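You operate a simulated robot arm through the tools that you are given. There is no shell and no other tool.

The job below is to be done with a simulated robot arm. You get a single attempt, and the scene is never put back.

TASK
Clamp the green holder, wax its top and open the vice again.
Fine: green pad, wax from the tin, pad back. A coat counts when it lies all over at full strength: go over it till it gets no stronger.
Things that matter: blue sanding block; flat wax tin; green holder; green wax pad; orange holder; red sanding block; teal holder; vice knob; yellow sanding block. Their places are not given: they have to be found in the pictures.

Only the result counts: the job must be done as asked and must still hold three seconds after the hand-in. Knocking over, shifting, dropping, spilling or breaking anything else fails it.

THE ROBOT
A 7-joint arm with a two-finger gripper, fixed in place. Base frame: the origin is at the foot of the arm, x ahead of it, y to its left, z up; the work surface is at about z = -0.004. Lengths are in m, angles in rad, forces in N, time in s.
With the tool pointing down near the work surface it reaches from about 0.16 to 0.38 m from the base axis. Its first joint turns from -1.257 to 1.257 rad. Payload 0.6 kg.
The tool frame sits at the grasp point between the pads (the TCP): z along the fingers, y along the line on which they close. The tips reach 0.022 m beyond it. The gripper opens to 0.092 m. The gripper's body begins 0.065 m behind the TCP.
Orientation is that of the tool frame in the base frame, as [roll, pitch, yaw] about the fixed x, y, z axes, in that order (R = Rz(yaw) Ry(pitch) Rx(roll)). With the fingers straight down and closing along the base's y, the tool's x points along the base's -x, its y along +y and its z along -z.

THE INTERFACE
- The arm moves only by the tool servo_tool. Its argument "deltas" is a list of rows, each a list of 3 entries, a list of its own where there are three numbers: the shift along the tool's x, y, z in m, then the turn, a rotation vector about the tool's x, y, z in rad, then the closure, from 0 (fully open) to 1 (shut). In form: [[[x, y, z], [wx, wy, wz], claw], ...]. A call has 1 to 20 rows; each row is the pose to reach, as a shift and turn from the pose commanded when the call began, along the tool's axes at that moment. Rows are played at 5 a second. More than 0.05 m and 0.15 rad between two rows, or a gripper value outside its range, and nothing of the call is played. A pose out of reach is approached as far as the arm can. The call stops where the force on the tool passes 60 N (or 10 N more than at its start, if that is more) or the arm is blocked; 0.2 s more then pass. The fingers move at their own pace and stop on an object; they squeeze with about 26 N. The grip force told is the motor's: it shows also when the fingers shut on nothing. Time passes only in rows, and 0.2 s behind the last, so rows that repeat a pose let the fingers close. It gives the time, the measured TCP pose, the force on the tool (base axes), the opening and the grip force at its end, in the units of the frame above (readings bear some noise), with the torque about the TCP (base axes, N m) and any sound that the robot's microphone picked up.
- Cameras (640 x 400 px; columns grow to the right, rows downward): "scene" is fixed at [0.0494, -0.2724, 0.3938]; the picture's right is [0.81, -0.59, 0.00], its down [-0.40, -0.54, -0.74] and it looks along [0.44, 0.60, -0.67] (base axes); focal length 214 px, centre (320, 200). "wrist" rides on the gripper at [0.071, 0.019, -0.102] in the tool frame; the picture's right is [-0.26, 0.96, 0.00], its down [-0.75, -0.20, -0.62] and it looks along [-0.60, -0.16, 0.78] (tool axes); focal length 280 px, centre (320, 200).
- get_image(camera): a new picture of that camera. No time passes.
- point_at(camera, pixels): for up to 12 pixels [column, row] of the newest picture of that camera ("zoom" is the newest enlarged one), the place [x, y, z] in the base frame of the surface seen there, good to about 0.003 m. No time passes.
- close_up(camera, box): a new picture of the part [left, top, right, bottom] of that camera's present view, enlarged. No time passes.
- hand_in(): hands the job in; it is judged then, once.

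Leave the gripper open and the arm clear of the work at the hand-in unless told otherwise.

The tools are called after "Call:" by a JSON object that holds its "name" and its "arguments". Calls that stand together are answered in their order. servo_tool: Moves the arm, as the interface text tells. Its arguments: {"type":"object","properties":{"deltas":{"type":"array","items":{"type":"array"}}},"required":["deltas"]} The other tools are called the same way: get_image (camera) takes a picture; point_at (camera, pixels) gives the place of the surface under pixels of a picture; close_up (camera, box) takes an enlarged picture of a part of a camera's view; hand_in () hands the job in.

At the start:

```text
clock: 0.0
tool_pos: [0.2051, -0.1394, 0.2922]
orientation: [-3.141, 0.001, 3.141]
force: [0.1, 0.3, 0.0]
ft_torque: [0.03, 0.02, -0.01]
grip_width: 0.0922
finger_force: 0.1
```

scene: 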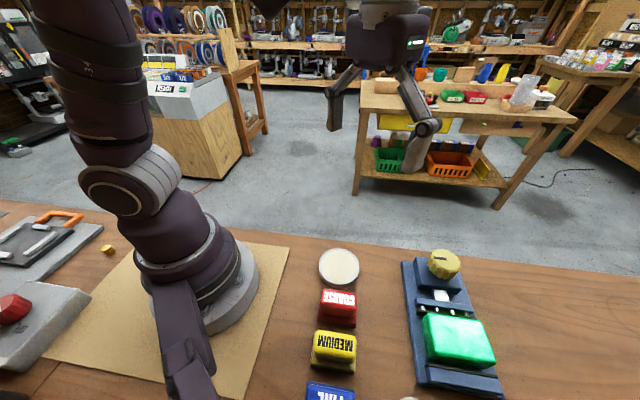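
wrist: 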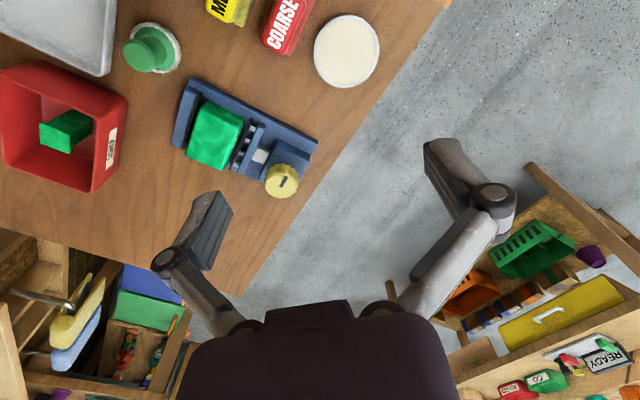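

I see a vice (blue) with a green block in it, a yellow knob, a wax tin (cream disc), a green wax pad, and a red tray. First I take closer looks at both views.

Call:
{"name": "close_up", "arguments": {"camera": "wrist", "box": [0, 0, 400, 250]}}

Call:
{"name": "close_up", "arguments": {"camera": "scene", "box": [280, 220, 568, 400]}}

Call:
{"name": "point_at", "arguments": {"camera": "wrist", "pixels": [[346, 51], [281, 180], [212, 135], [150, 50], [67, 130], [110, 140], [260, 157], [242, 148], [190, 95], [310, 150], [230, 10], [285, 25]]}}

```text
1.60 times, centred on (200, 125) of wrist
```

zoom: 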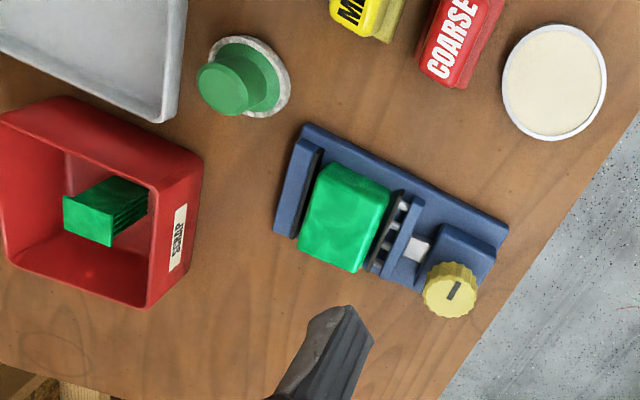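

```text
2.22 times, centred on (424, 310) of scene
```

zoom: 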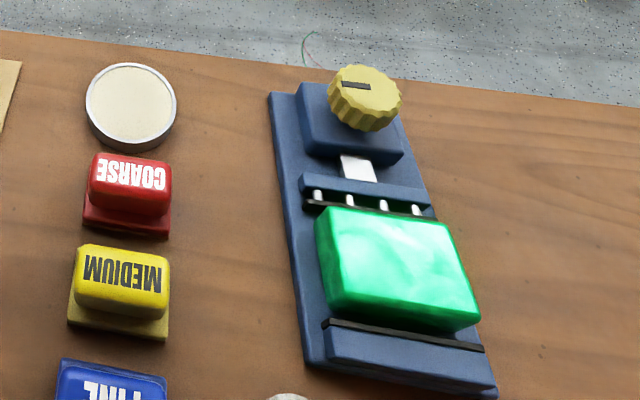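

```text
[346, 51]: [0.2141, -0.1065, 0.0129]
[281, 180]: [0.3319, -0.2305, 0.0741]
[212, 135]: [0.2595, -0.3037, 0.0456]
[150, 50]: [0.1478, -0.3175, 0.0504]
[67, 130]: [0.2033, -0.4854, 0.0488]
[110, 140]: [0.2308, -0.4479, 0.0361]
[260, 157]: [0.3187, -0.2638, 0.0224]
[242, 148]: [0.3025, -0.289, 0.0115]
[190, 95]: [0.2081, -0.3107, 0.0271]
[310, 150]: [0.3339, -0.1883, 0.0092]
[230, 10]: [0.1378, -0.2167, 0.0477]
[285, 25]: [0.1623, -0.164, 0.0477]
```

The wax tin is near (0.214,-0.107), the knob near (0.332,-0.23) and the vice holds a green thing. A red bin marked "SCRAP" contains a green thing as well. I look at all the other areas so I can find the holders.

Call:
{"name": "close_up", "arguments": {"camera": "scene", "box": [0, 200, 160, 400]}}

Call:
{"name": "close_up", "arguments": {"camera": "wrist", "box": [0, 40, 160, 200]}}

Call:
{"name": "close_up", "arguments": {"camera": "wrist", "box": [160, 60, 340, 210]}}

```text
2.00 times, centred on (80, 300) of scene
```

zoom: 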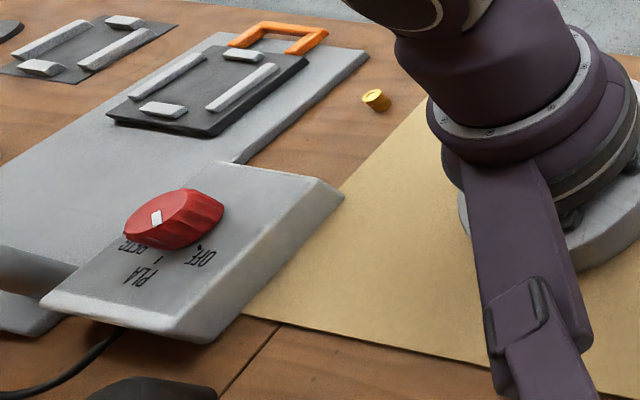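

```text
2.50 times, centred on (80, 120) of wrist
```

zoom: 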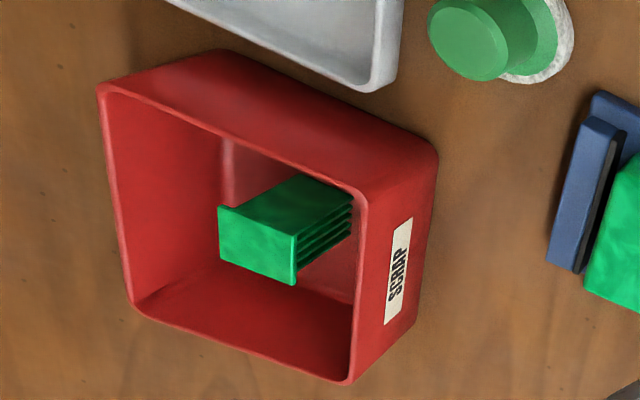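

```text
2.67 times, centred on (250, 135) of wrist
```

zoom: 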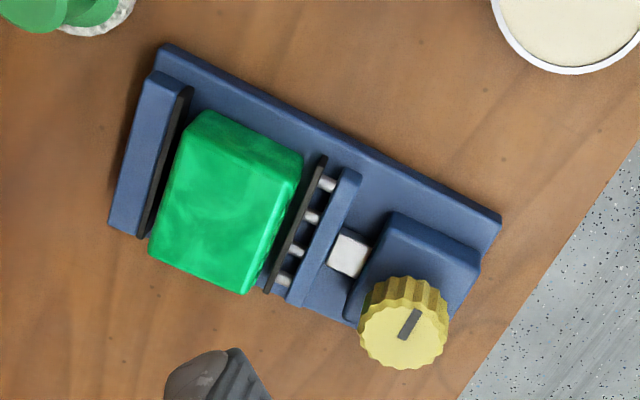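

The green holder lies between the fixed jaw and the sprung jaw of the vice. I measure the vice parts on the last enlarged picture: knob face, holder corners, jaws.

Call:
{"name": "point_at", "arguments": {"camera": "zoom", "pixels": [[402, 335], [372, 335], [432, 330], [405, 362], [405, 315], [210, 120], [295, 160], [165, 240], [240, 280], [230, 200], [408, 322], [340, 255]]}}

Call:
{"name": "point_at", "arguments": {"camera": "wrist", "pixels": [[148, 48], [130, 50], [165, 50], [148, 68], [148, 30], [175, 60], [320, 50], [376, 50], [346, 20], [346, 85], [170, 30], [60, 10]]}}

```text
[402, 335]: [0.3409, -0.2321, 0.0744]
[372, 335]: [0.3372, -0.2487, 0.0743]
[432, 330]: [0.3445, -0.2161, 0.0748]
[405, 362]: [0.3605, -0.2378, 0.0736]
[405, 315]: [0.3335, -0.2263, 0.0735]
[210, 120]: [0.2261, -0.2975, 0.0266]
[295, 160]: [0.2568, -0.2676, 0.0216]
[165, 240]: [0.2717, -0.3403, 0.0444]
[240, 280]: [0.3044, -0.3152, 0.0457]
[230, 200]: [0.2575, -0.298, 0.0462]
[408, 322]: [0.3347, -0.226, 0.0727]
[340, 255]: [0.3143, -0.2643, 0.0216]
```

```text
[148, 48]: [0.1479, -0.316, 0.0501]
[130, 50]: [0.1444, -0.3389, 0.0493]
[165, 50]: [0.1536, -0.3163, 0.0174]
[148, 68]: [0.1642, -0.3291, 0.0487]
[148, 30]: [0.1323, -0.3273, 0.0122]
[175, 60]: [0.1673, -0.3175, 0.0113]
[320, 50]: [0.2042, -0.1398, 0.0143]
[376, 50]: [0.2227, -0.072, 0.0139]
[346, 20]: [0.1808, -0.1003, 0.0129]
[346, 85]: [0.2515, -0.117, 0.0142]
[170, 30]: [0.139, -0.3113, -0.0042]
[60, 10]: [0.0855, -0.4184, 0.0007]
```

Knob centre about (0.341, -0.233), top z 0.0745, which is about 0.41 m out. I move above it at z 0.16, both to test the reach and to get a nearer view.

Call:
{"name": "servo_tool", "arguments": {"deltas": [[[-0.025, -0.016, 0.02], [0, 0, 0], 0], [[-0.05, -0.032, 0.04], [0, 0, 0], 0], [[-0.075, -0.048, 0.06], [0, 0, 0], 0], [[-0.1, -0.064, 0.08], [0, 0, 0], 0], [[-0.12, -0.08, 0.105], [0, 0, 0], 0], [[-0.136, -0.094, 0.132], [0, 0, 0], 0], [[-0.136, -0.094, 0.132], [0, 0, 0], 0]]}}

Call:
{"name": "get_image", "arguments": {"camera": "wrist"}}

Call:
{"name": "get_image", "arguments": {"camera": "scene"}}

```text
clock: 1.6
tool_pos: [0.31, -0.211, 0.1519]
orientation: [-3.141, 0.001, 3.141]
force: [0.4, -0.3, -0.1]
ft_torque: [-0.03, 0.01, -0.03]
grip_width: 0.092
finger_force: 0.0
out of reach, approached as far as the arm can: row 4, 5, 6, 7
```

```text
taken
```

wrist: 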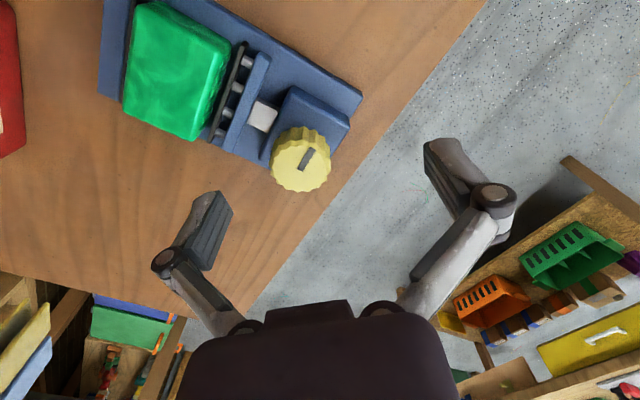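

```text
taken
```

scene: 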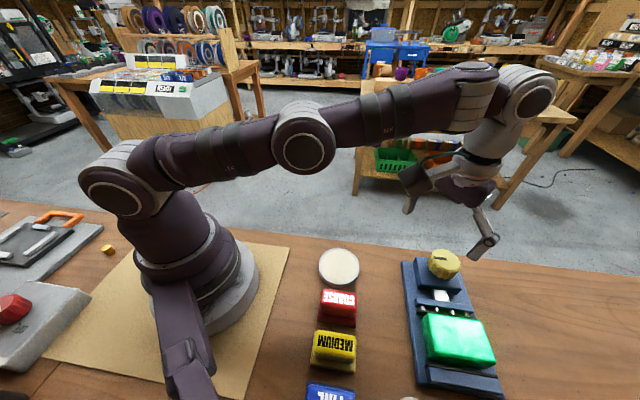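

The arm stopped at radius ~0.375 with the tool vertical. I check the knob's place again from this nearer view (face around (300,165)), plus holder and jaw points.

Call:
{"name": "point_at", "arguments": {"camera": "wrist", "pixels": [[300, 165], [275, 165], [328, 165], [300, 188], [300, 140], [175, 70], [150, 10], [225, 50], [130, 105], [195, 135], [320, 110], [260, 85]]}}

Call:
{"name": "close_up", "arguments": {"camera": "wrist", "box": [80, 0, 400, 200]}}

```text
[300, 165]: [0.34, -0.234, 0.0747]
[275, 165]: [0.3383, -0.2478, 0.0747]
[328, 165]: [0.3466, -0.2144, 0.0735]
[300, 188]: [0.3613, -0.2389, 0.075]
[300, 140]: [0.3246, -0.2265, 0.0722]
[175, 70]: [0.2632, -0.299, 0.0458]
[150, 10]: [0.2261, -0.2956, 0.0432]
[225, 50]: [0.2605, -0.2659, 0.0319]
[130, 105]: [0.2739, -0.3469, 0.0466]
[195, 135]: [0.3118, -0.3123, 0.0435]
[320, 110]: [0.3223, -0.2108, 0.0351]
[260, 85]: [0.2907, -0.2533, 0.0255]
```

```text
2.00 times, centred on (240, 100) of wrist
```

zoom: 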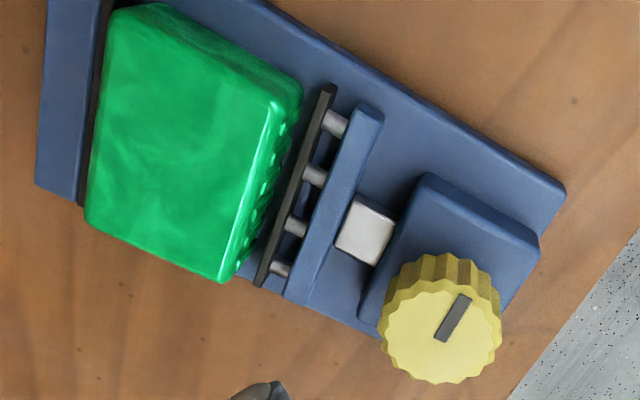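

Knob confirmed at about (0.340,-0.233), radius 0.412, so a tilted tool will be needed there. Before that I raise the arm and pull back over the pad, so I can look at the rest of the bench (grey tray, scrap bin, other holders).

Call:
{"name": "servo_tool", "arguments": {"deltas": [[[0.0, 0, -0.04], [0, 0, 0], 0], [[0.02, -0.01, -0.08], [0, 0, 0], 0], [[0.05, -0.03, -0.11], [0, 0, 0], 0], [[0.09, -0.05, -0.13], [0, 0, 0], 0], [[0.13, -0.07, -0.148], [0, 0, 0], 0], [[0.16, -0.089, -0.148], [0, 0, 0], 0], [[0.16, -0.089, -0.148], [0, 0, 0], 0]]}}

Call:
{"name": "get_image", "arguments": {"camera": "wrist"}}

```text
clock: 3.2
tool_pos: [0.1562, -0.265, 0.2844]
orientation: [-3.141, -0.001, -3.141]
force: [-0.2, -0.2, 0.4]
ft_torque: [-0.02, 0.01, 0.01]
grip_width: 0.0921
finger_force: 0.0
out of reach, approached as far as the arm can: row 1, 2, 3, 4, 5, 6, 7
```

```text
taken
```

wrist: 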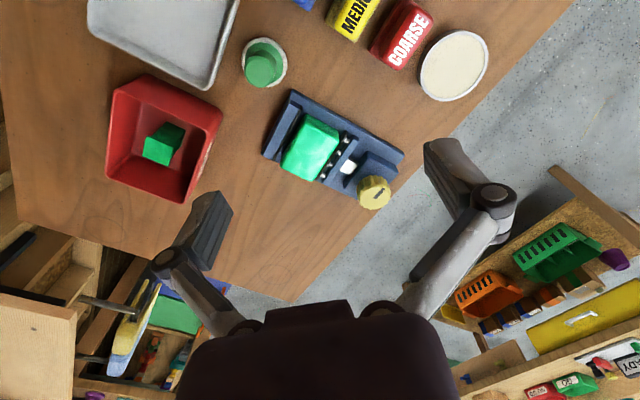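

I see the red scrap bin, grey tray, pad at (264,63), sanding blocks and tin. Part of the tray and the left side are out of view, so I turn the tool about its own axis to look towards -y.

Call:
{"name": "servo_tool", "arguments": {"deltas": [[[0.01, 0.01, 0.0], [0, 0, 0.14], 0], [[0.02, 0.02, 0.0], [0, 0, 0.28], 0], [[0.02, 0.03, 0.0], [0, 0, 0.42], 0], [[0.02, 0.04, 0.0], [0, 0, 0.56], 0], [[0.02, 0.05, 0.0], [0, 0, 0.7], 0], [[0.02, 0.06, 0.0], [0, 0, 0.84], 0], [[0.02, 0.06, 0.0], [0, 0, 0.98], 0], [[0.02, 0.06, 0.0], [0, 0, 1.12], 0], [[0.02, 0.06, 0.0], [0, 0, 1.26], 0]]}}

Call:
{"name": "get_image", "arguments": {"camera": "wrist"}}

```text
clock: 5.2
tool_pos: [0.1322, -0.205, 0.2847]
orientation: [-3.14, -0.002, 1.878]
force: [0.4, -0.8, -0.5]
ft_torque: [0.04, -0.01, -0.04]
grip_width: 0.092
finger_force: 0.1
```

```text
taken
```

wrist: 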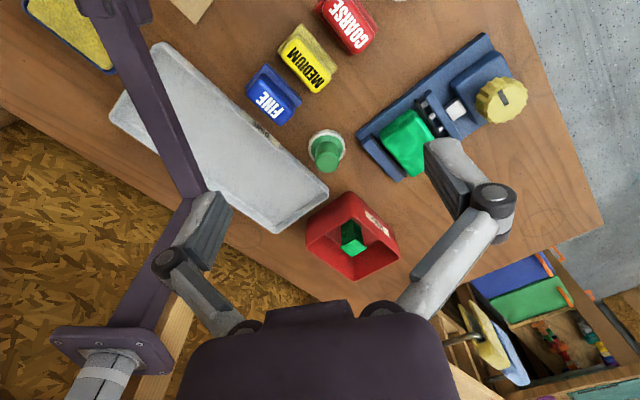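

The tray is empty, and there's a yellow-lined bin at the top left. I zoom on both, and on the vice and pad.

Call:
{"name": "close_up", "arguments": {"camera": "wrist", "box": [0, 0, 320, 200]}}

Call:
{"name": "close_up", "arguments": {"camera": "wrist", "box": [280, 30, 560, 290]}}

Call:
{"name": "point_at", "arguments": {"camera": "wrist", "pixels": [[326, 155], [318, 155], [336, 155], [326, 165], [326, 140], [344, 140], [310, 150], [327, 128], [308, 140], [340, 165]]}}

```text
2.00 times, centred on (160, 100) of wrist
```

zoom: 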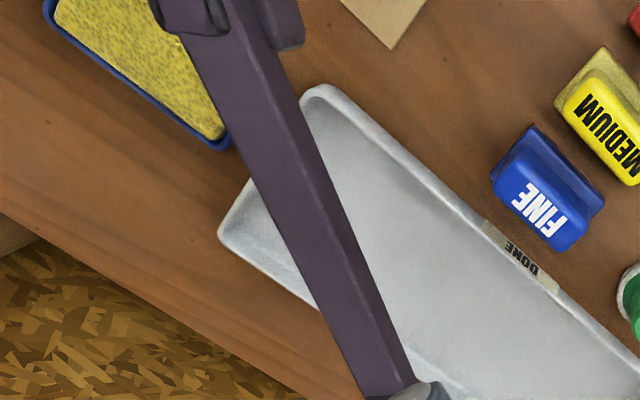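

```text
1.54 times, centred on (420, 160) of wrist
```

zoom: 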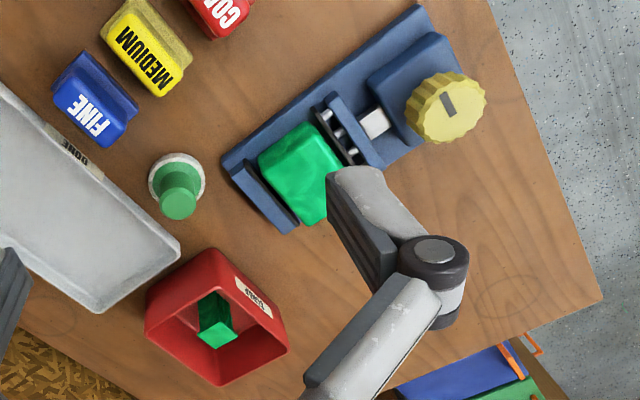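

```text
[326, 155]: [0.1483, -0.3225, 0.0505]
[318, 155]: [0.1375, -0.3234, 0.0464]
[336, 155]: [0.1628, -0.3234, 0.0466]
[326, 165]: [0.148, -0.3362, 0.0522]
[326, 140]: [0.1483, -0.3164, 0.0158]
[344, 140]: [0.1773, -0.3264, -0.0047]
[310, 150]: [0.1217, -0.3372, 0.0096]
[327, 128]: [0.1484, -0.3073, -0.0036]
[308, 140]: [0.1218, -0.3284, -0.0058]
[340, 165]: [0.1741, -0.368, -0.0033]
```

The tray is labelled DONE and the bin SCRAP; both are not my concern. Pad handle top is at (0.149,-0.326), z 0.050. Now I set the tool yaw to match the direction of the knob (yaw 2.54) and move out to (0.25,-0.17,0.25).

Call:
{"name": "servo_tool", "arguments": {"deltas": [[[0, 0.025, 0.007], [0, 0, -0.132], 0], [[0, 0.05, 0.014], [0, 0, -0.264], 0], [[-0.001, 0.075, 0.021], [0, 0, -0.396], 0], [[-0.002, 0.1, 0.028], [0, 0, -0.528], 0], [[-0.0025, 0.123, 0.035], [0, 0, -0.66], 0], [[-0.0025, 0.123, 0.035], [0, 0, -0.66], 0]]}}

```text
clock: 6.6
tool_pos: [0.2511, -0.1688, 0.249]
orientation: [3.14, 0.0, 2.542]
force: [-0.9, -0.1, 0.9]
ft_torque: [0.01, 0.03, 0.0]
grip_width: 0.0922
finger_force: 0.1
```

Pose as wanted. Now I tilt the tool outwards by 0.33 rad while moving above the knob at z 0.14, to test the tilted reach.

Call:
{"name": "servo_tool", "arguments": {"deltas": [[[-0.01, 0, 0.02], [0, -0.11, 0], 0], [[-0.03, -0.001, 0.04], [0, -0.22, 0], 0], [[-0.055, -0.0015, 0.06], [0, -0.33, 0], 0], [[-0.08, -0.002, 0.085], [0, -0.33, 0], 0], [[-0.1096, -0.0028, 0.109], [0, -0.33, 0], 0], [[-0.1096, -0.0028, 0.109], [0, -0.33, 0], 0]]}}

Call:
{"name": "get_image", "arguments": {"camera": "wrist"}}

Call:
{"name": "get_image", "arguments": {"camera": "scene"}}

```text
clock: 8.0
tool_pos: [0.3427, -0.2349, 0.1412]
orientation: [3.14, 0.33, 2.541]
force: [-0.6, 0.4, 0.7]
ft_torque: [-0.05, 0.04, -0.05]
grip_width: 0.0924
finger_force: 0.0
```

```text
taken
```

wrist: 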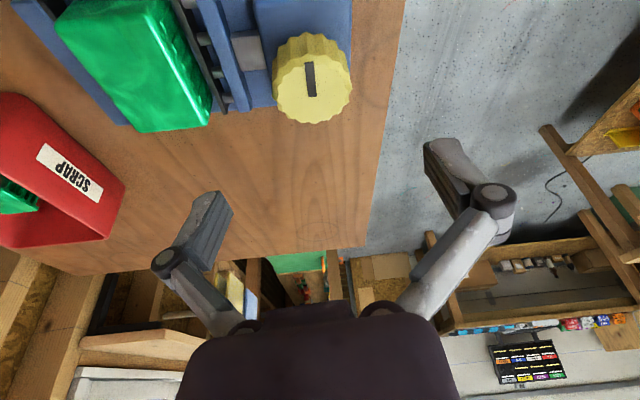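

```text
taken
```

scene: 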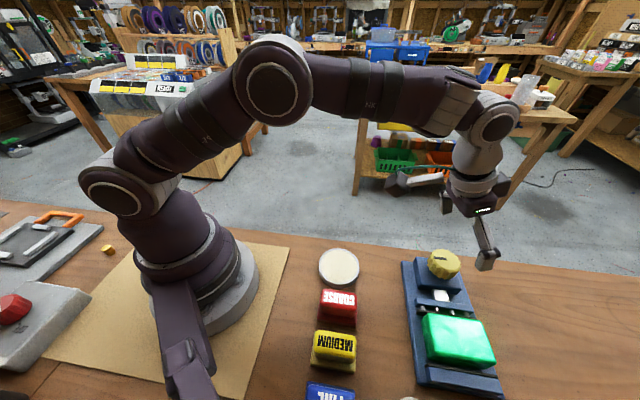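

The tilted pose is reachable. I refine the knob's face from this view (centre about (312,92)).

Call:
{"name": "point_at", "arguments": {"camera": "wrist", "pixels": [[313, 92], [282, 92], [347, 92], [312, 118], [312, 66], [312, 46], [278, 60], [345, 60]]}}

Call:
{"name": "close_up", "arguments": {"camera": "wrist", "box": [40, 0, 400, 150]}}

```text
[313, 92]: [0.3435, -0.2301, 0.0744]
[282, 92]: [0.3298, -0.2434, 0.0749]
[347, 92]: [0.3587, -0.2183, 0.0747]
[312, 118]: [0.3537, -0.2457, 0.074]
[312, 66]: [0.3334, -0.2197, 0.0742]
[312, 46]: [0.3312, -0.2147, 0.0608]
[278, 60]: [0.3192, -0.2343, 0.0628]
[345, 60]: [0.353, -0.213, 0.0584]
```

```text
1.78 times, centred on (220, 75) of wrist
```

zoom: 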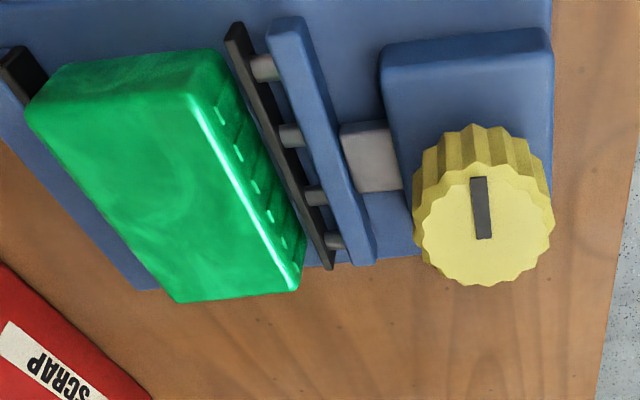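

Knob centre about (0.342,-0.2325), diameter ~0.043. Before descending I check the heights of the jaw plates and knob underside on the enlarged picture.

Call:
{"name": "point_at", "arguments": {"camera": "zoom", "pixels": [[285, 30], [362, 255], [236, 35], [330, 260], [325, 140], [460, 60], [500, 50], [215, 110], [295, 280], [440, 170], [15, 65], [180, 295]]}}

```text
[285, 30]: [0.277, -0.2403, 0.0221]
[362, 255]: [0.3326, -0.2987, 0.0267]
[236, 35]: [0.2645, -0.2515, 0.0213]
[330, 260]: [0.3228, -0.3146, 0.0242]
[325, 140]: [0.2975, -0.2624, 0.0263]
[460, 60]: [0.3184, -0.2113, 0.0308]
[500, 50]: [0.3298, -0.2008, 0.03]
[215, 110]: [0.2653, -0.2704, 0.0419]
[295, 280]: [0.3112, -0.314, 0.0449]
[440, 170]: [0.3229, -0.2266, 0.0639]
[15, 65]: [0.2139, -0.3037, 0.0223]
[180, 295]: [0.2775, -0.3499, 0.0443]
```

Jaw plates are only at z ~0.025, block 0.031, so fingertips at 0.049 are clear. The gap between holder and sprung plate is about 8-12 mm. I descend around the knob to TCP z 0.072 and close.

Call:
{"name": "servo_tool", "arguments": {"deltas": [[[0.008, 0.0005, 0.0216], [0, 0, 0], 0], [[0.016, 0.001, 0.0433], [0, 0, 0], 0], [[0.0242, 0.0016, 0.0649], [0, 0, 0], 0], [[0.0242, 0.0016, 0.0649], [0, 0, 0], 0.4], [[0.0242, 0.0016, 0.0649], [0, 0, 0], 0.8], [[0.0242, 0.0016, 0.0649], [0, 0, 0], 0.8], [[0.0242, 0.0016, 0.0649], [0, 0, 0], 0.8]]}}

Call:
{"name": "get_image", "arguments": {"camera": "wrist"}}

```text
clock: 9.6
tool_pos: [0.3402, -0.233, 0.0711]
orientation: [-3.14, 0.329, 2.541]
force: [-9.1, -13.0, 1.3]
ft_torque: [-0.35, 0.12, 0.04]
grip_width: 0.047
finger_force: 28.2
```

```text
taken
```

wrist: 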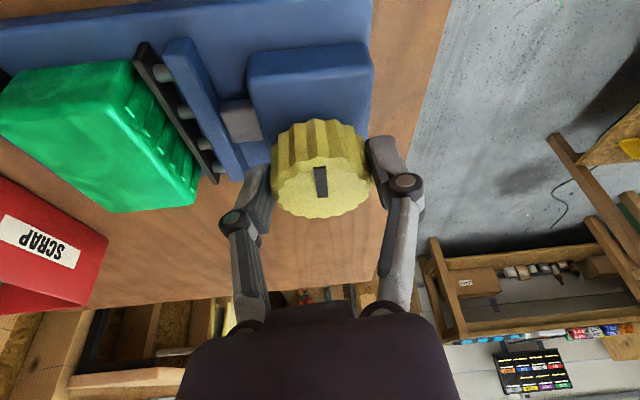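

The grip holds (47 mm), with about 16 N sideways, so the knob centre sits about 1.5 mm towards the tool's -y. I shift by that and turn clockwise (seen from above) 0.6 rad about the vertical as a test.

Call:
{"name": "servo_tool", "arguments": {"deltas": [[[0, -0.0015, 0], [0, 0, 0], 0.8], [[0, -0.0015, 0], [0.0389, 0, 0.1135], 0.8], [[0, -0.0015, 0], [0.0778, 0, 0.227], 0.8], [[0, -0.0015, 0], [0.1166, 0, 0.3406], 0.8], [[0, -0.0015, 0], [0.1555, 0, 0.4541], 0.8], [[0, -0.0015, 0], [0.1944, 0, 0.5676], 0.8], [[0, -0.0015, 0], [0.1944, 0, 0.5676], 0.8]]}}

Call:
{"name": "get_image", "arguments": {"camera": "wrist"}}

Call:
{"name": "close_up", "arguments": {"camera": "scene", "box": [380, 230, 540, 400]}}

```text
clock: 11.2
tool_pos: [0.3434, -0.2306, 0.0714]
orientation: [3.132, 0.329, 1.947]
force: [47.9, 15.0, 1.4]
ft_torque: [-0.26, -0.88, 0.35]
grip_width: 0.0473
finger_force: 28.0
```

```text
taken
```

wrist: 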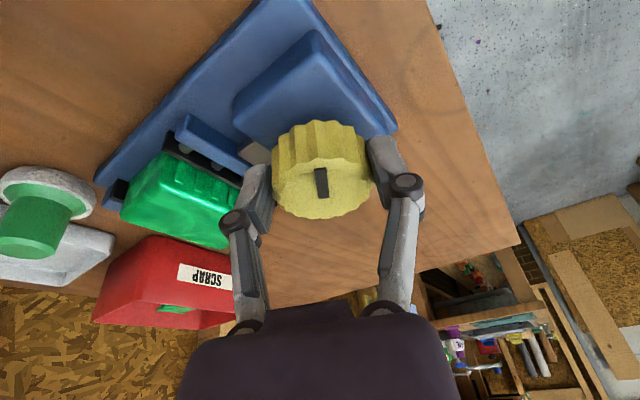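

```text
2.35 times, centred on (460, 315) of scene
```

zoom: 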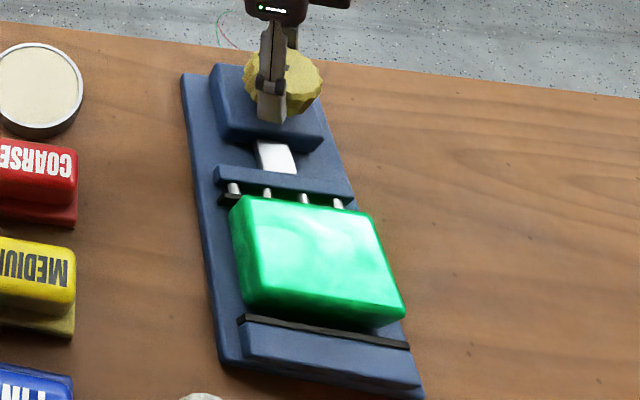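

The knob turned with the gripper, and the screw seems a bit longer, so clockwise closes. The 50 N side load shows that the true centre is farther out, at about (0.3458,-0.2368). I open, re-centre, swing back counter-clockwise to yaw ~3.1 and grip again.

Call:
{"name": "servo_tool", "arguments": {"deltas": [[[0, 0, 0], [0, 0, 0], 0.3], [[0, 0, 0], [0, 0, 0], 0.15], [[-0.0043, 0.0031, 0.0015], [0, 0, 0], 0.15], [[-0.0043, 0.0031, 0.0015], [-0.0454, 0, -0.1324], 0.15], [[-0.0043, 0.0031, 0.0015], [-0.0907, 0, -0.2649], 0.15], [[-0.0043, 0.0031, 0.0015], [-0.1361, 0, -0.3973], 0.15], [[-0.0043, 0.0031, 0.0015], [-0.1814, 0, -0.5298], 0.15], [[-0.0043, 0.0031, 0.0015], [-0.2268, 0, -0.6622], 0.15], [[-0.0043, 0.0031, 0.0015], [-0.2722, 0, -0.7946], 0.15], [[-0.0043, 0.0031, 0.0015], [-0.3175, 0, -0.9271], 0.15], [[-0.0043, 0.0031, 0.0015], [-0.3629, 0, -1.0595], 0.15], [[-0.0043, 0.0031, 0.0015], [-0.3726, 0, -1.0879], 0.15]]}}

Call:
{"name": "get_image", "arguments": {"camera": "wrist"}}

Call:
{"name": "close_up", "arguments": {"camera": "scene", "box": [400, 240, 500, 340]}}

```text
clock: 13.8
tool_pos: [0.3436, -0.2357, 0.0709]
orientation: [3.141, 0.33, 3.093]
force: [0.7, -0.9, -1.1]
ft_torque: [-0.04, 0.01, -0.03]
grip_width: 0.0781
finger_force: 0.2
```

```text
taken
```

wrist: 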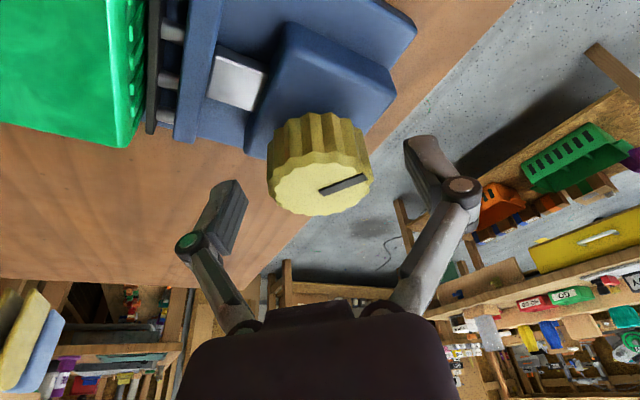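

```text
4.00 times, centred on (450, 290) of scene
```

zoom: 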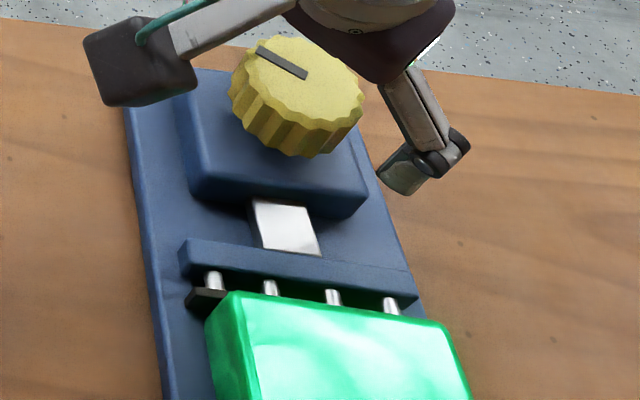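

The marker moved and the screw is a little longer; clockwise closes the jaw. I shift by ~2 mm to the estimated centre and close the fingers.

Call:
{"name": "servo_tool", "arguments": {"deltas": [[[-0.0021, -0.001, 0.0007], [0, 0, 0], 0.2], [[-0.0021, -0.001, 0.0007], [0, 0, 0], 0.5], [[-0.0021, -0.001, 0.0007], [0, 0, 0], 0.8], [[-0.0021, -0.001, 0.0007], [0, 0, 0], 0.8], [[-0.0021, -0.001, 0.0007], [0, 0, 0], 0.8]]}}

```text
clock: 15.0
tool_pos: [0.3464, -0.2361, 0.0719]
orientation: [3.141, 0.33, 3.091]
force: [-7.7, 17.3, 12.5]
ft_torque: [0.38, 0.15, 0.2]
grip_width: 0.0462
finger_force: 27.6
```

Centre now solved as about (0.3455,-0.2361), consistent with all three grips. I turn clockwise by 1.15 rad with a small correction.

Call:
{"name": "servo_tool", "arguments": {"deltas": [[[0, 0.0007, 0], [0.0421, 0, 0.123], 0.8], [[0, 0.0007, 0], [0.0842, 0, 0.246], 0.8], [[0, 0.0007, 0], [0.1264, 0, 0.3689], 0.8], [[0, 0.0007, 0], [0.1685, 0, 0.4919], 0.8], [[0, 0.0007, 0], [0.2106, 0, 0.6149], 0.8], [[0, 0.0007, 0], [0.2527, 0, 0.7379], 0.8], [[0, 0.0007, 0], [0.2948, 0, 0.8609], 0.8], [[0, 0.0007, 0], [0.337, 0, 0.9838], 0.8], [[0, 0.0007, 0], [0.3791, 0, 1.1068], 0.8], [[0, 0.0007, 0], [0.3791, 0, 1.1068], 0.8]]}}

Call:
{"name": "close_up", "arguments": {"camera": "scene", "box": [400, 240, 500, 340]}}

Call:
{"name": "get_image", "arguments": {"camera": "wrist"}}

```text
clock: 17.2
tool_pos: [0.3446, -0.237, 0.0701]
orientation: [-3.14, 0.329, 1.917]
force: [-33.4, -23.3, 14.9]
ft_torque: [-0.61, 0.86, 0.11]
grip_width: 0.0461
finger_force: 28.2
```

```text
4.00 times, centred on (450, 290) of scene
```

zoom: 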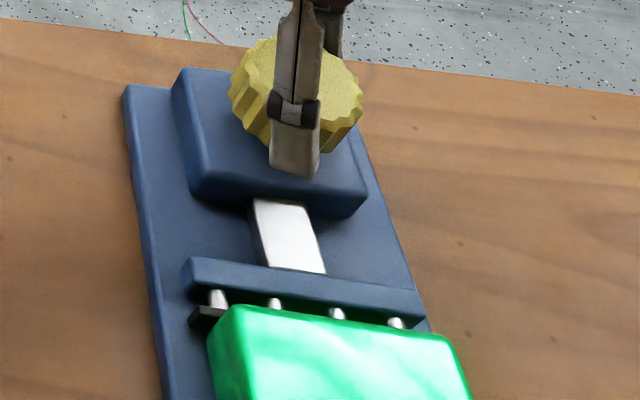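

```text
taken
```

wrist: 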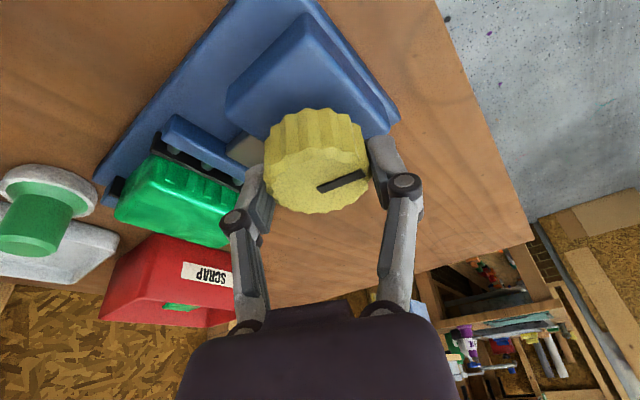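

The plate advanced by about 18 zoom pixels and is now pushing the holder towards the fixed jaw. I release, swing back by 1.15 rad, and grip again (small centring shift).

Call:
{"name": "servo_tool", "arguments": {"deltas": [[[0, 0, 0], [0, 0, 0], 0.4], [[0, -0.0011, 0], [0, 0, 0], 0.2], [[0, -0.0011, 0], [0, 0, 0], 0.2], [[0, -0.0011, 0], [-0.0421, 0, -0.123], 0.2], [[0, -0.0011, 0], [-0.0842, 0, -0.246], 0.2], [[0, -0.0011, 0], [-0.1264, 0, -0.3689], 0.2], [[0, -0.0011, 0], [-0.1685, 0, -0.4919], 0.2], [[0, -0.0011, 0], [-0.2106, 0, -0.6149], 0.2], [[0, -0.0011, 0], [-0.2527, 0, -0.7379], 0.2], [[0, -0.0011, 0], [-0.2948, 0, -0.8609], 0.2], [[0, -0.0011, 0], [-0.337, 0, -0.9838], 0.2], [[0, -0.0011, 0], [-0.3791, 0, -1.1068], 0.2], [[0, -0.0011, 0], [-0.3791, 0, -1.1068], 0.2]]}}

Call:
{"name": "close_up", "arguments": {"camera": "scene", "box": [400, 270, 510, 400]}}

Call:
{"name": "get_image", "arguments": {"camera": "wrist"}}

```text
clock: 20.0
tool_pos: [0.3454, -0.2364, 0.0704]
orientation: [3.141, 0.33, 3.093]
force: [0.1, -0.6, 0.2]
ft_torque: [-0.01, 0.0, 0.01]
grip_width: 0.0737
finger_force: 0.0
```

```text
3.08 times, centred on (455, 335) of scene
```

zoom: 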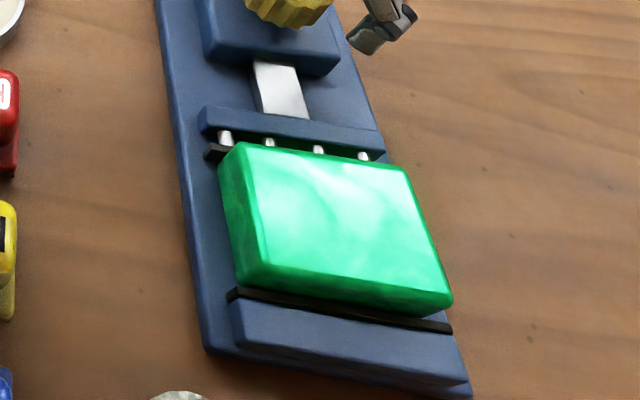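

```text
taken
```

wrist: 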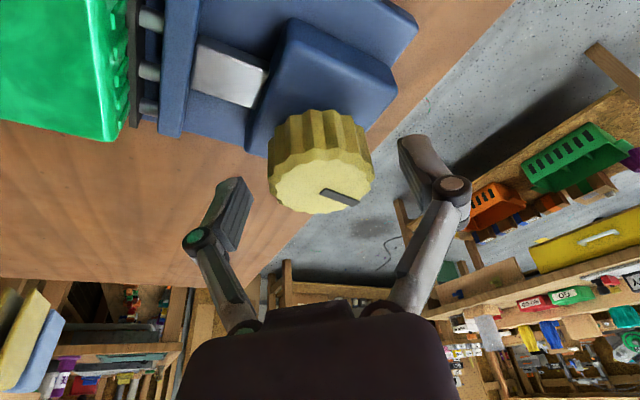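

Knob follows by about 1 rad per stroke. Grip and turn clockwise another 1.15 rad.

Call:
{"name": "servo_tool", "arguments": {"deltas": [[[0, 0, 0], [0, 0, 0], 0.5], [[0, 0, 0], [0, 0, 0], 0.8], [[0, 0, 0], [0, 0, 0], 0.8], [[0, 0, 0], [0.0421, 0, 0.123], 0.8], [[0, 0, 0], [0.0842, 0, 0.246], 0.8], [[0, 0, 0], [0.1264, 0, 0.3689], 0.8], [[0, 0, 0], [0.1685, 0, 0.4919], 0.8], [[0, 0, 0], [0.2106, 0, 0.6149], 0.8], [[0, 0, 0], [0.2527, 0, 0.7379], 0.8], [[0, 0, 0], [0.2948, 0, 0.8609], 0.8], [[0, 0, 0], [0.337, 0, 0.9838], 0.8], [[0, 0, 0], [0.3791, 0, 1.1068], 0.8], [[0, 0, 0], [0.3791, 0, 1.1068], 0.8]]}}

Call:
{"name": "close_up", "arguments": {"camera": "scene", "box": [400, 270, 510, 400]}}

Call:
{"name": "close_up", "arguments": {"camera": "wrist", "box": [80, 80, 280, 260]}}

```text
clock: 22.8
tool_pos: [0.3447, -0.2362, 0.0703]
orientation: [-3.14, 0.33, 1.918]
force: [-15.4, -12.0, 5.6]
ft_torque: [-0.37, 0.47, 0.07]
grip_width: 0.0464
finger_force: 28.0
```

```text
3.08 times, centred on (455, 335) of scene
```

zoom: 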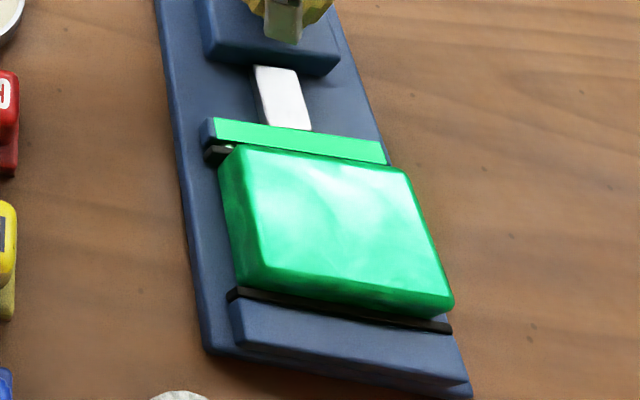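

```text
2.22 times, centred on (180, 170) of wrist
```

zoom: 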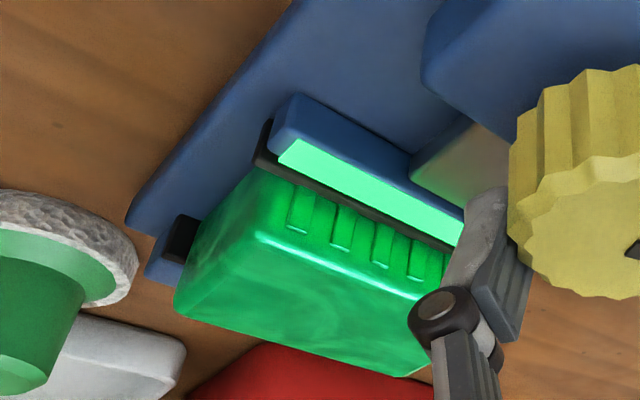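

The sprung jaw's top has turned bright green and the pins are compressed, so the clamp force is right. I release the knob and lift straight up 0.12 m.

Call:
{"name": "servo_tool", "arguments": {"deltas": [[[0, 0, 0], [0, 0, 0], 0.4], [[0, 0, 0], [0, 0, 0], 0.1], [[0, 0, 0], [0, 0, 0], 0.1], [[-0.013, 0, -0.0378], [0, 0, 0], 0.1], [[-0.0259, 0, -0.0757], [0, 0, 0], 0.1], [[-0.0389, 0, -0.1135], [0, 0, 0], 0.1]]}}

Call:
{"name": "get_image", "arguments": {"camera": "wrist"}}

Call:
{"name": "get_image", "arguments": {"camera": "scene"}}

```text
clock: 24.2
tool_pos: [0.3406, -0.2352, 0.1901]
orientation: [-3.141, 0.332, 1.921]
force: [0.2, 0.4, 0.3]
ft_torque: [0.04, 0.03, -0.02]
grip_width: 0.0827
finger_force: 0.0
out of reach, approached as far as the arm can: row 6
```

```text
taken
```

wrist: 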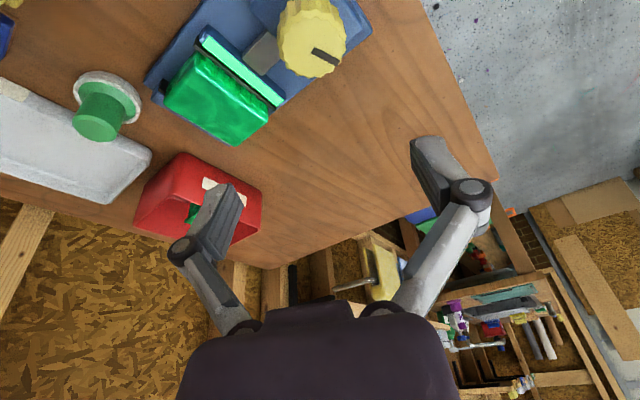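

```text
taken
```

scene: 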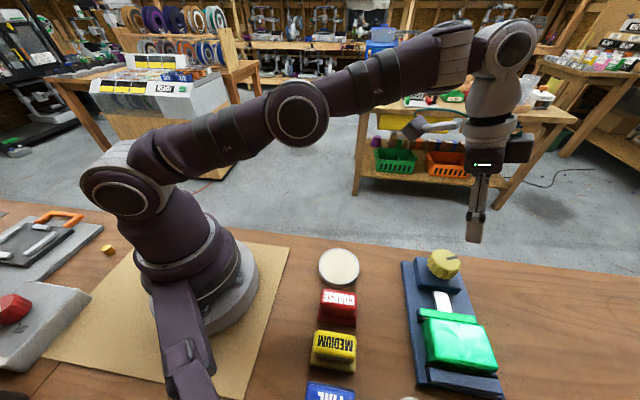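

The green mark stays lit after release. Next the wax pad at about (0.150,-0.326): I move above it at z 0.15, keeping the tilt (needed later over the holder).

Call:
{"name": "servo_tool", "arguments": {"deltas": [[[0, -0.035, 0.0], [0, 0, 0], 0.1], [[0, -0.08, 0.01], [0, 0, 0], 0.1], [[-0.002, -0.12, 0.02], [0, 0, 0], 0.2], [[-0.004, -0.16, 0.03], [0, 0, 0], 0.3], [[-0.0061, -0.19, 0.04], [0, 0, 0], 0.3], [[-0.0061, -0.2103, 0.0443], [0, 0, 0], 0.3], [[-0.0061, -0.2103, 0.0443], [0, 0, 0], 0.3]]}}

Call:
{"name": "get_image", "arguments": {"camera": "wrist"}}

```text
clock: 25.8
tool_pos: [0.1478, -0.3242, 0.1501]
orientation: [-3.141, 0.33, 1.922]
force: [-0.6, 0.1, 0.1]
ft_torque: [-0.02, 0.03, -0.02]
grip_width: 0.0643
finger_force: 0.0
```

```text
taken
```

wrist: 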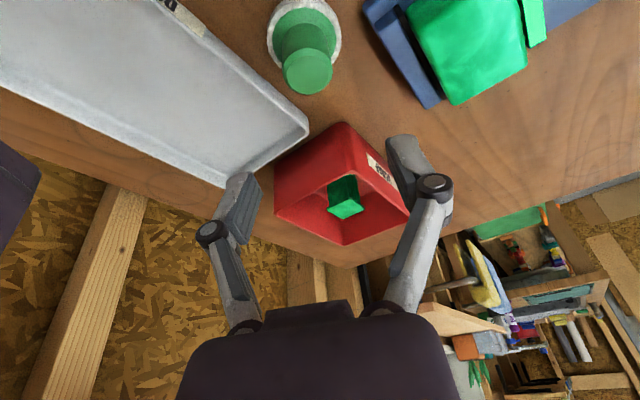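

I measure the pad handle and its felt from this nearer view: handle top at (308,72), collar around (300,25), felt rim.

Call:
{"name": "point_at", "arguments": {"camera": "wrist", "pixels": [[308, 72], [285, 72], [330, 72], [308, 92], [308, 53], [305, 35], [278, 30], [334, 30], [270, 30], [340, 30], [302, 3], [350, 60]]}}

Call:
{"name": "close_up", "arguments": {"camera": "wrist", "box": [220, 0, 400, 112]}}

```text
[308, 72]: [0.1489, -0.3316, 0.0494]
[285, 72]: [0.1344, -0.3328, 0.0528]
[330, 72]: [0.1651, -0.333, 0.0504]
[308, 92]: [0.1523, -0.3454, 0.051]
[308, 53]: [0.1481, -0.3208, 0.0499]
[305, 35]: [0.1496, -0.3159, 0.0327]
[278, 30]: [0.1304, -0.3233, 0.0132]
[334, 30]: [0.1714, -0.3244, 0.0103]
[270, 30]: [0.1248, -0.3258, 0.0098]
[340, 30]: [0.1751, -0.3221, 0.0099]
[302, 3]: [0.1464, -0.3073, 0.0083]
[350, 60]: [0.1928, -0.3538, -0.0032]
```

```text
3.56 times, centred on (310, 56) of wrist
```

zoom: 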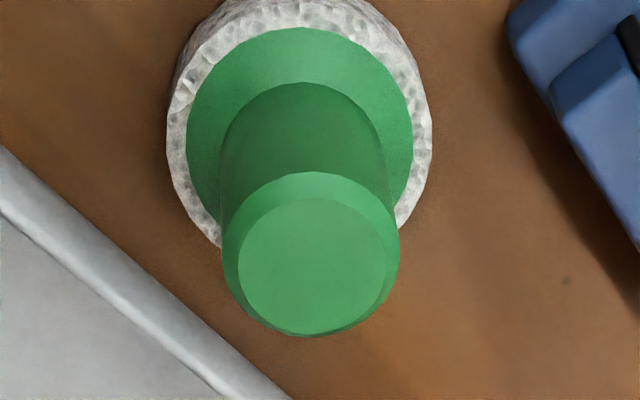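

Pad centre about (0.150,-0.3325), handle 31 mm wide, top z 0.050, collar z ~0.012. I descend to TCP z 0.042 with 64 mm opening and check before closing.

Call:
{"name": "servo_tool", "arguments": {"deltas": [[[-0.0081, -0.0007, 0.0028], [0, 0, 0], 0.3], [[0.0036, -0.0007, 0.0368], [0, 0, 0], 0.3], [[0.0154, -0.0007, 0.0708], [0, 0, 0], 0.3], [[0.0271, -0.0007, 0.1048], [0, 0, 0], 0.3], [[0.0271, -0.0007, 0.1048], [0, 0, 0], 0.3]]}}

Call:
{"name": "get_image", "arguments": {"camera": "wrist"}}

Call:
{"name": "get_image", "arguments": {"camera": "scene"}}

```text
clock: 27.0
tool_pos: [0.1506, -0.3339, 0.0407]
orientation: [3.141, 0.331, 1.922]
force: [-0.4, -0.7, -0.3]
ft_torque: [-0.01, -0.02, 0.0]
grip_width: 0.0646
finger_force: 0.2
```

```text
taken
```

wrist: 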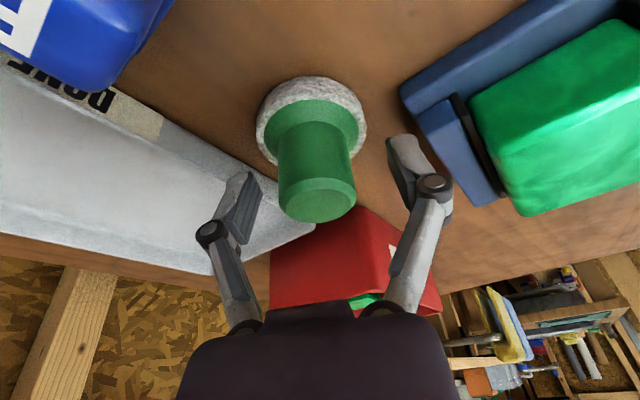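

```text
taken
```

scene: 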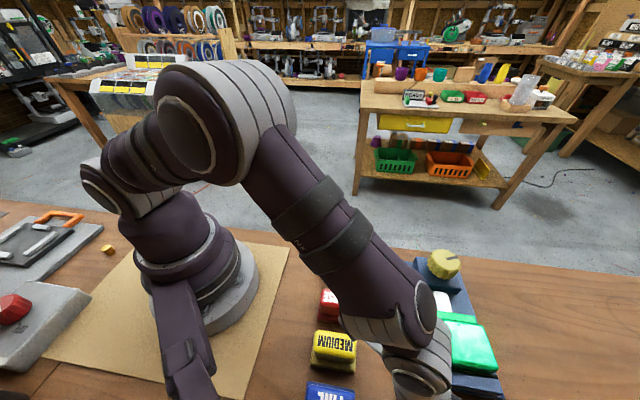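

The handle stands centred between the fingers. I close on it.

Call:
{"name": "servo_tool", "arguments": {"deltas": [[[0, 0, 0], [0, 0, 0], 0.5], [[0, 0, 0], [0, 0, 0], 0.8], [[0, 0, 0], [0, 0, 0], 0.9], [[0, 0, 0], [0, 0, 0], 0.9]]}}

Call:
{"name": "point_at", "arguments": {"camera": "wrist", "pixels": [[318, 200], [258, 130], [366, 130], [308, 78]]}}

```text
clock: 28.0
tool_pos: [0.1509, -0.3343, 0.0415]
orientation: [-3.141, 0.329, 1.922]
force: [-0.7, 0.3, 1.9]
ft_torque: [-0.02, 0.02, 0.05]
grip_width: 0.0324
finger_force: 26.2
```

```text
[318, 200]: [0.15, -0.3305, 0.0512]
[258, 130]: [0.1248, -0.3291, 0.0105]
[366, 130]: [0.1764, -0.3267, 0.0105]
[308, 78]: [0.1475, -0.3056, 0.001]
```

The pad is gripped (32 mm wide) at TCP (0.151,-0.334,0.0415), which I note for putting it back. I lift straight up and carry it above the tin at (0.216,-0.108).

Call:
{"name": "servo_tool", "arguments": {"deltas": [[[-0.006, 0, -0.0175], [0, 0, 0], 0.9], [[-0.018, 0, -0.052], [0, 0, 0], 0.9], [[-0.0359, 0, -0.104], [0, 0, 0], 0.9], [[-0.006, 0.023, -0.114], [0, 0, 0], 0.9], [[0.024, 0.046, -0.1245], [0, 0, 0], 0.9], [[0.054, 0.069, -0.135], [0, 0, 0], 0.9], [[0.084, 0.092, -0.145], [0, 0, 0], 0.9], [[0.114, 0.115, -0.156], [0, 0, 0], 0.9], [[0.1436, 0.1382, -0.1658], [0, 0, 0], 0.9], [[0.1436, 0.1382, -0.1658], [0, 0, 0], 0.9]]}}

Call:
{"name": "get_image", "arguments": {"camera": "wrist"}}

Call:
{"name": "get_image", "arguments": {"camera": "scene"}}

```text
refused: row 3 steps farther than a row can; nothing moved
```

```text
taken
```

wrist: 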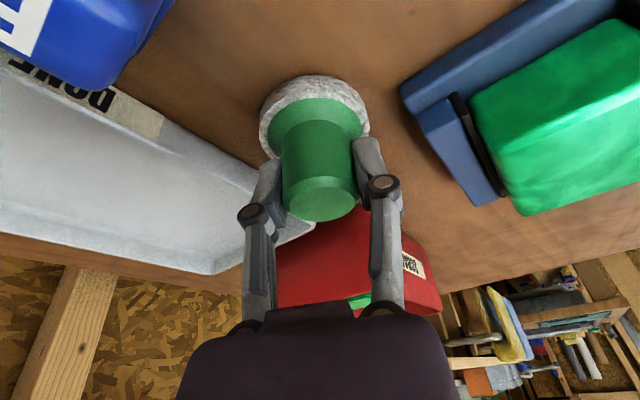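

```text
taken
```

scene: 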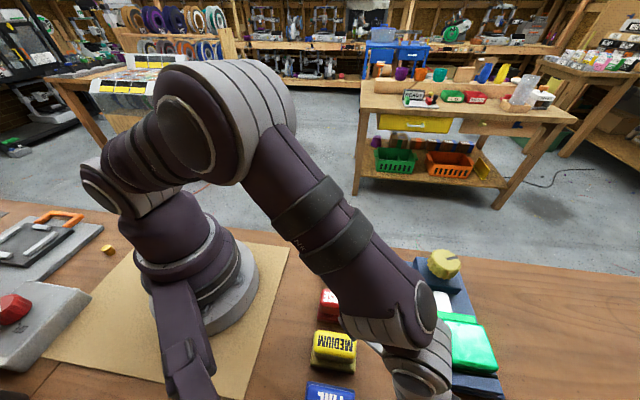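

The call was refused because one step was too long. The pad is still gripped in place, so I send the same path with smaller steps.

Call:
{"name": "servo_tool", "arguments": {"deltas": [[[-0.006, 0, -0.0175], [0, 0, 0], 0.9], [[-0.014, 0, -0.0405], [0, 0, 0], 0.9], [[-0.025, 0, -0.0725], [0, 0, 0], 0.9], [[-0.0359, 0, -0.104], [0, 0, 0], 0.9], [[-0.006, 0.023, -0.114], [0, 0, 0], 0.9], [[0.024, 0.046, -0.1245], [0, 0, 0], 0.9], [[0.054, 0.069, -0.135], [0, 0, 0], 0.9], [[0.084, 0.092, -0.145], [0, 0, 0], 0.9], [[0.114, 0.115, -0.156], [0, 0, 0], 0.9], [[0.1436, 0.1382, -0.1658], [0, 0, 0], 0.9], [[0.1436, 0.1382, -0.1658], [0, 0, 0], 0.9]]}}

Call:
{"name": "get_image", "arguments": {"camera": "wrist"}}

Call:
{"name": "get_image", "arguments": {"camera": "scene"}}

```text
clock: 30.4
tool_pos: [0.2153, -0.1067, 0.151]
orientation: [-3.141, 0.33, 1.921]
force: [0.2, 0.1, 0.4]
ft_torque: [-0.01, 0.0, 0.03]
grip_width: 0.0322
finger_force: 26.1
```

```text
taken
```

wrist: 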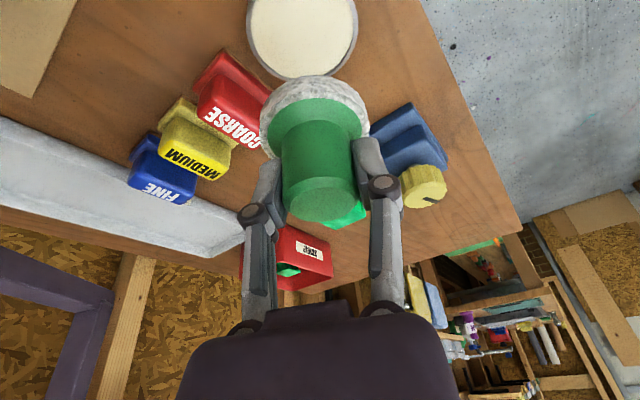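

```text
taken
```

scene: 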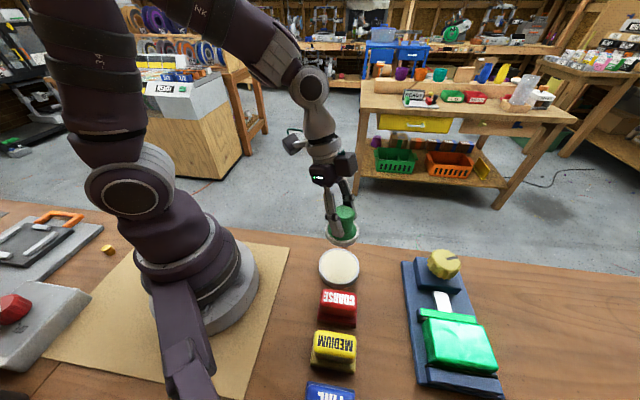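

The pad hangs level in the grip. I measure the tin's rim from here: left (249,25), right (357,25), near edge (302,78), top centre.

Call:
{"name": "point_at", "arguments": {"camera": "wrist", "pixels": [[249, 20], [356, 20], [302, 77], [302, 20], [260, 55], [345, 58], [270, 5], [335, 5], [318, 205], [262, 120], [366, 120], [310, 82]]}}

Call:
{"name": "point_at", "arguments": {"camera": "scene", "pixels": [[338, 267], [320, 267], [357, 267], [338, 250], [338, 285], [343, 240], [331, 232], [354, 240]]}}

Call:
{"name": "close_up", "arguments": {"camera": "scene", "box": [290, 190, 390, 300]}}

```text
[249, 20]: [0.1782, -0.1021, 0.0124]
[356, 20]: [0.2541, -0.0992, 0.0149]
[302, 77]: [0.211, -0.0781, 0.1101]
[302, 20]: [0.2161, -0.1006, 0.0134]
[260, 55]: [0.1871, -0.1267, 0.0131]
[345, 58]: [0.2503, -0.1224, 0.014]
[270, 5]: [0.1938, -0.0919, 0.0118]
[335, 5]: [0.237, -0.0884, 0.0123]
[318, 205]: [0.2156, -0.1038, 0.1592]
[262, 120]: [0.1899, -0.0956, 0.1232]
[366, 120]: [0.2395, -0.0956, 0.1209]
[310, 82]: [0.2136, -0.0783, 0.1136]
```

```text
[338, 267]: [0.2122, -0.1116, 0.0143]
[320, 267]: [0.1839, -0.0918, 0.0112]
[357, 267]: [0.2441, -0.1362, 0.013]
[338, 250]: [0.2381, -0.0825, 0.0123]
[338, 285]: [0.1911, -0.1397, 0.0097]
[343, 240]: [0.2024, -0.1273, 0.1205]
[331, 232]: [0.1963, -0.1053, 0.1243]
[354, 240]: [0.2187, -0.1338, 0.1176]
```

```text
3.64 times, centred on (340, 245) of scene
```

zoom: 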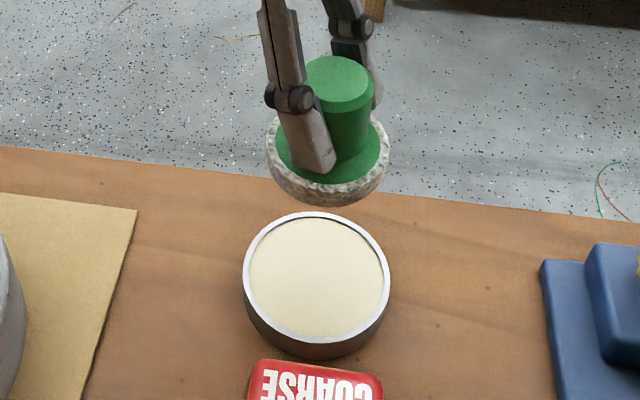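

Tin centre about (0.2155,-0.109), wax at z ~0.013. The pad is centred over it to within 3 mm. I shift slightly and descend to just above contact (TCP z 0.062).

Call:
{"name": "servo_tool", "arguments": {"deltas": [[[-0.0035, -0.0011, 0.0012], [0, 0, 0], 0.9], [[0.0075, -0.0011, 0.0332], [0, 0, 0], 0.9], [[0.0175, -0.0011, 0.062], [0, 0, 0], 0.9], [[0.0256, -0.0011, 0.0853], [0, 0, 0], 0.9], [[0.0256, -0.0011, 0.0853], [0, 0, 0], 0.9]]}}

Call:
{"name": "close_up", "arguments": {"camera": "scene", "box": [290, 190, 390, 300]}}

```text
clock: 31.6
tool_pos: [0.2178, -0.1114, 0.0615]
orientation: [3.14, 0.33, 1.922]
force: [-0.8, 0.2, -0.7]
ft_torque: [-0.03, 0.01, -0.01]
grip_width: 0.032
finger_force: 26.3
```

```text
3.64 times, centred on (340, 245) of scene
```

zoom: 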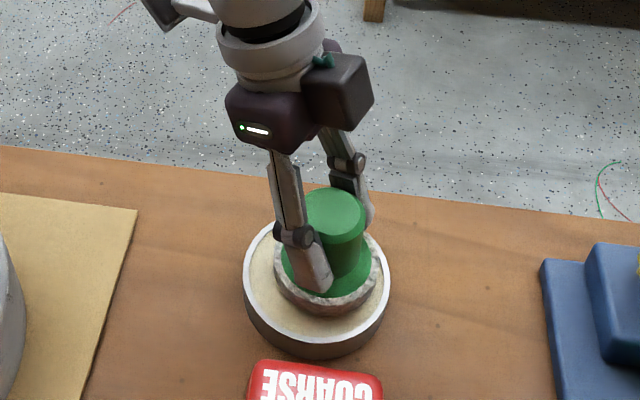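

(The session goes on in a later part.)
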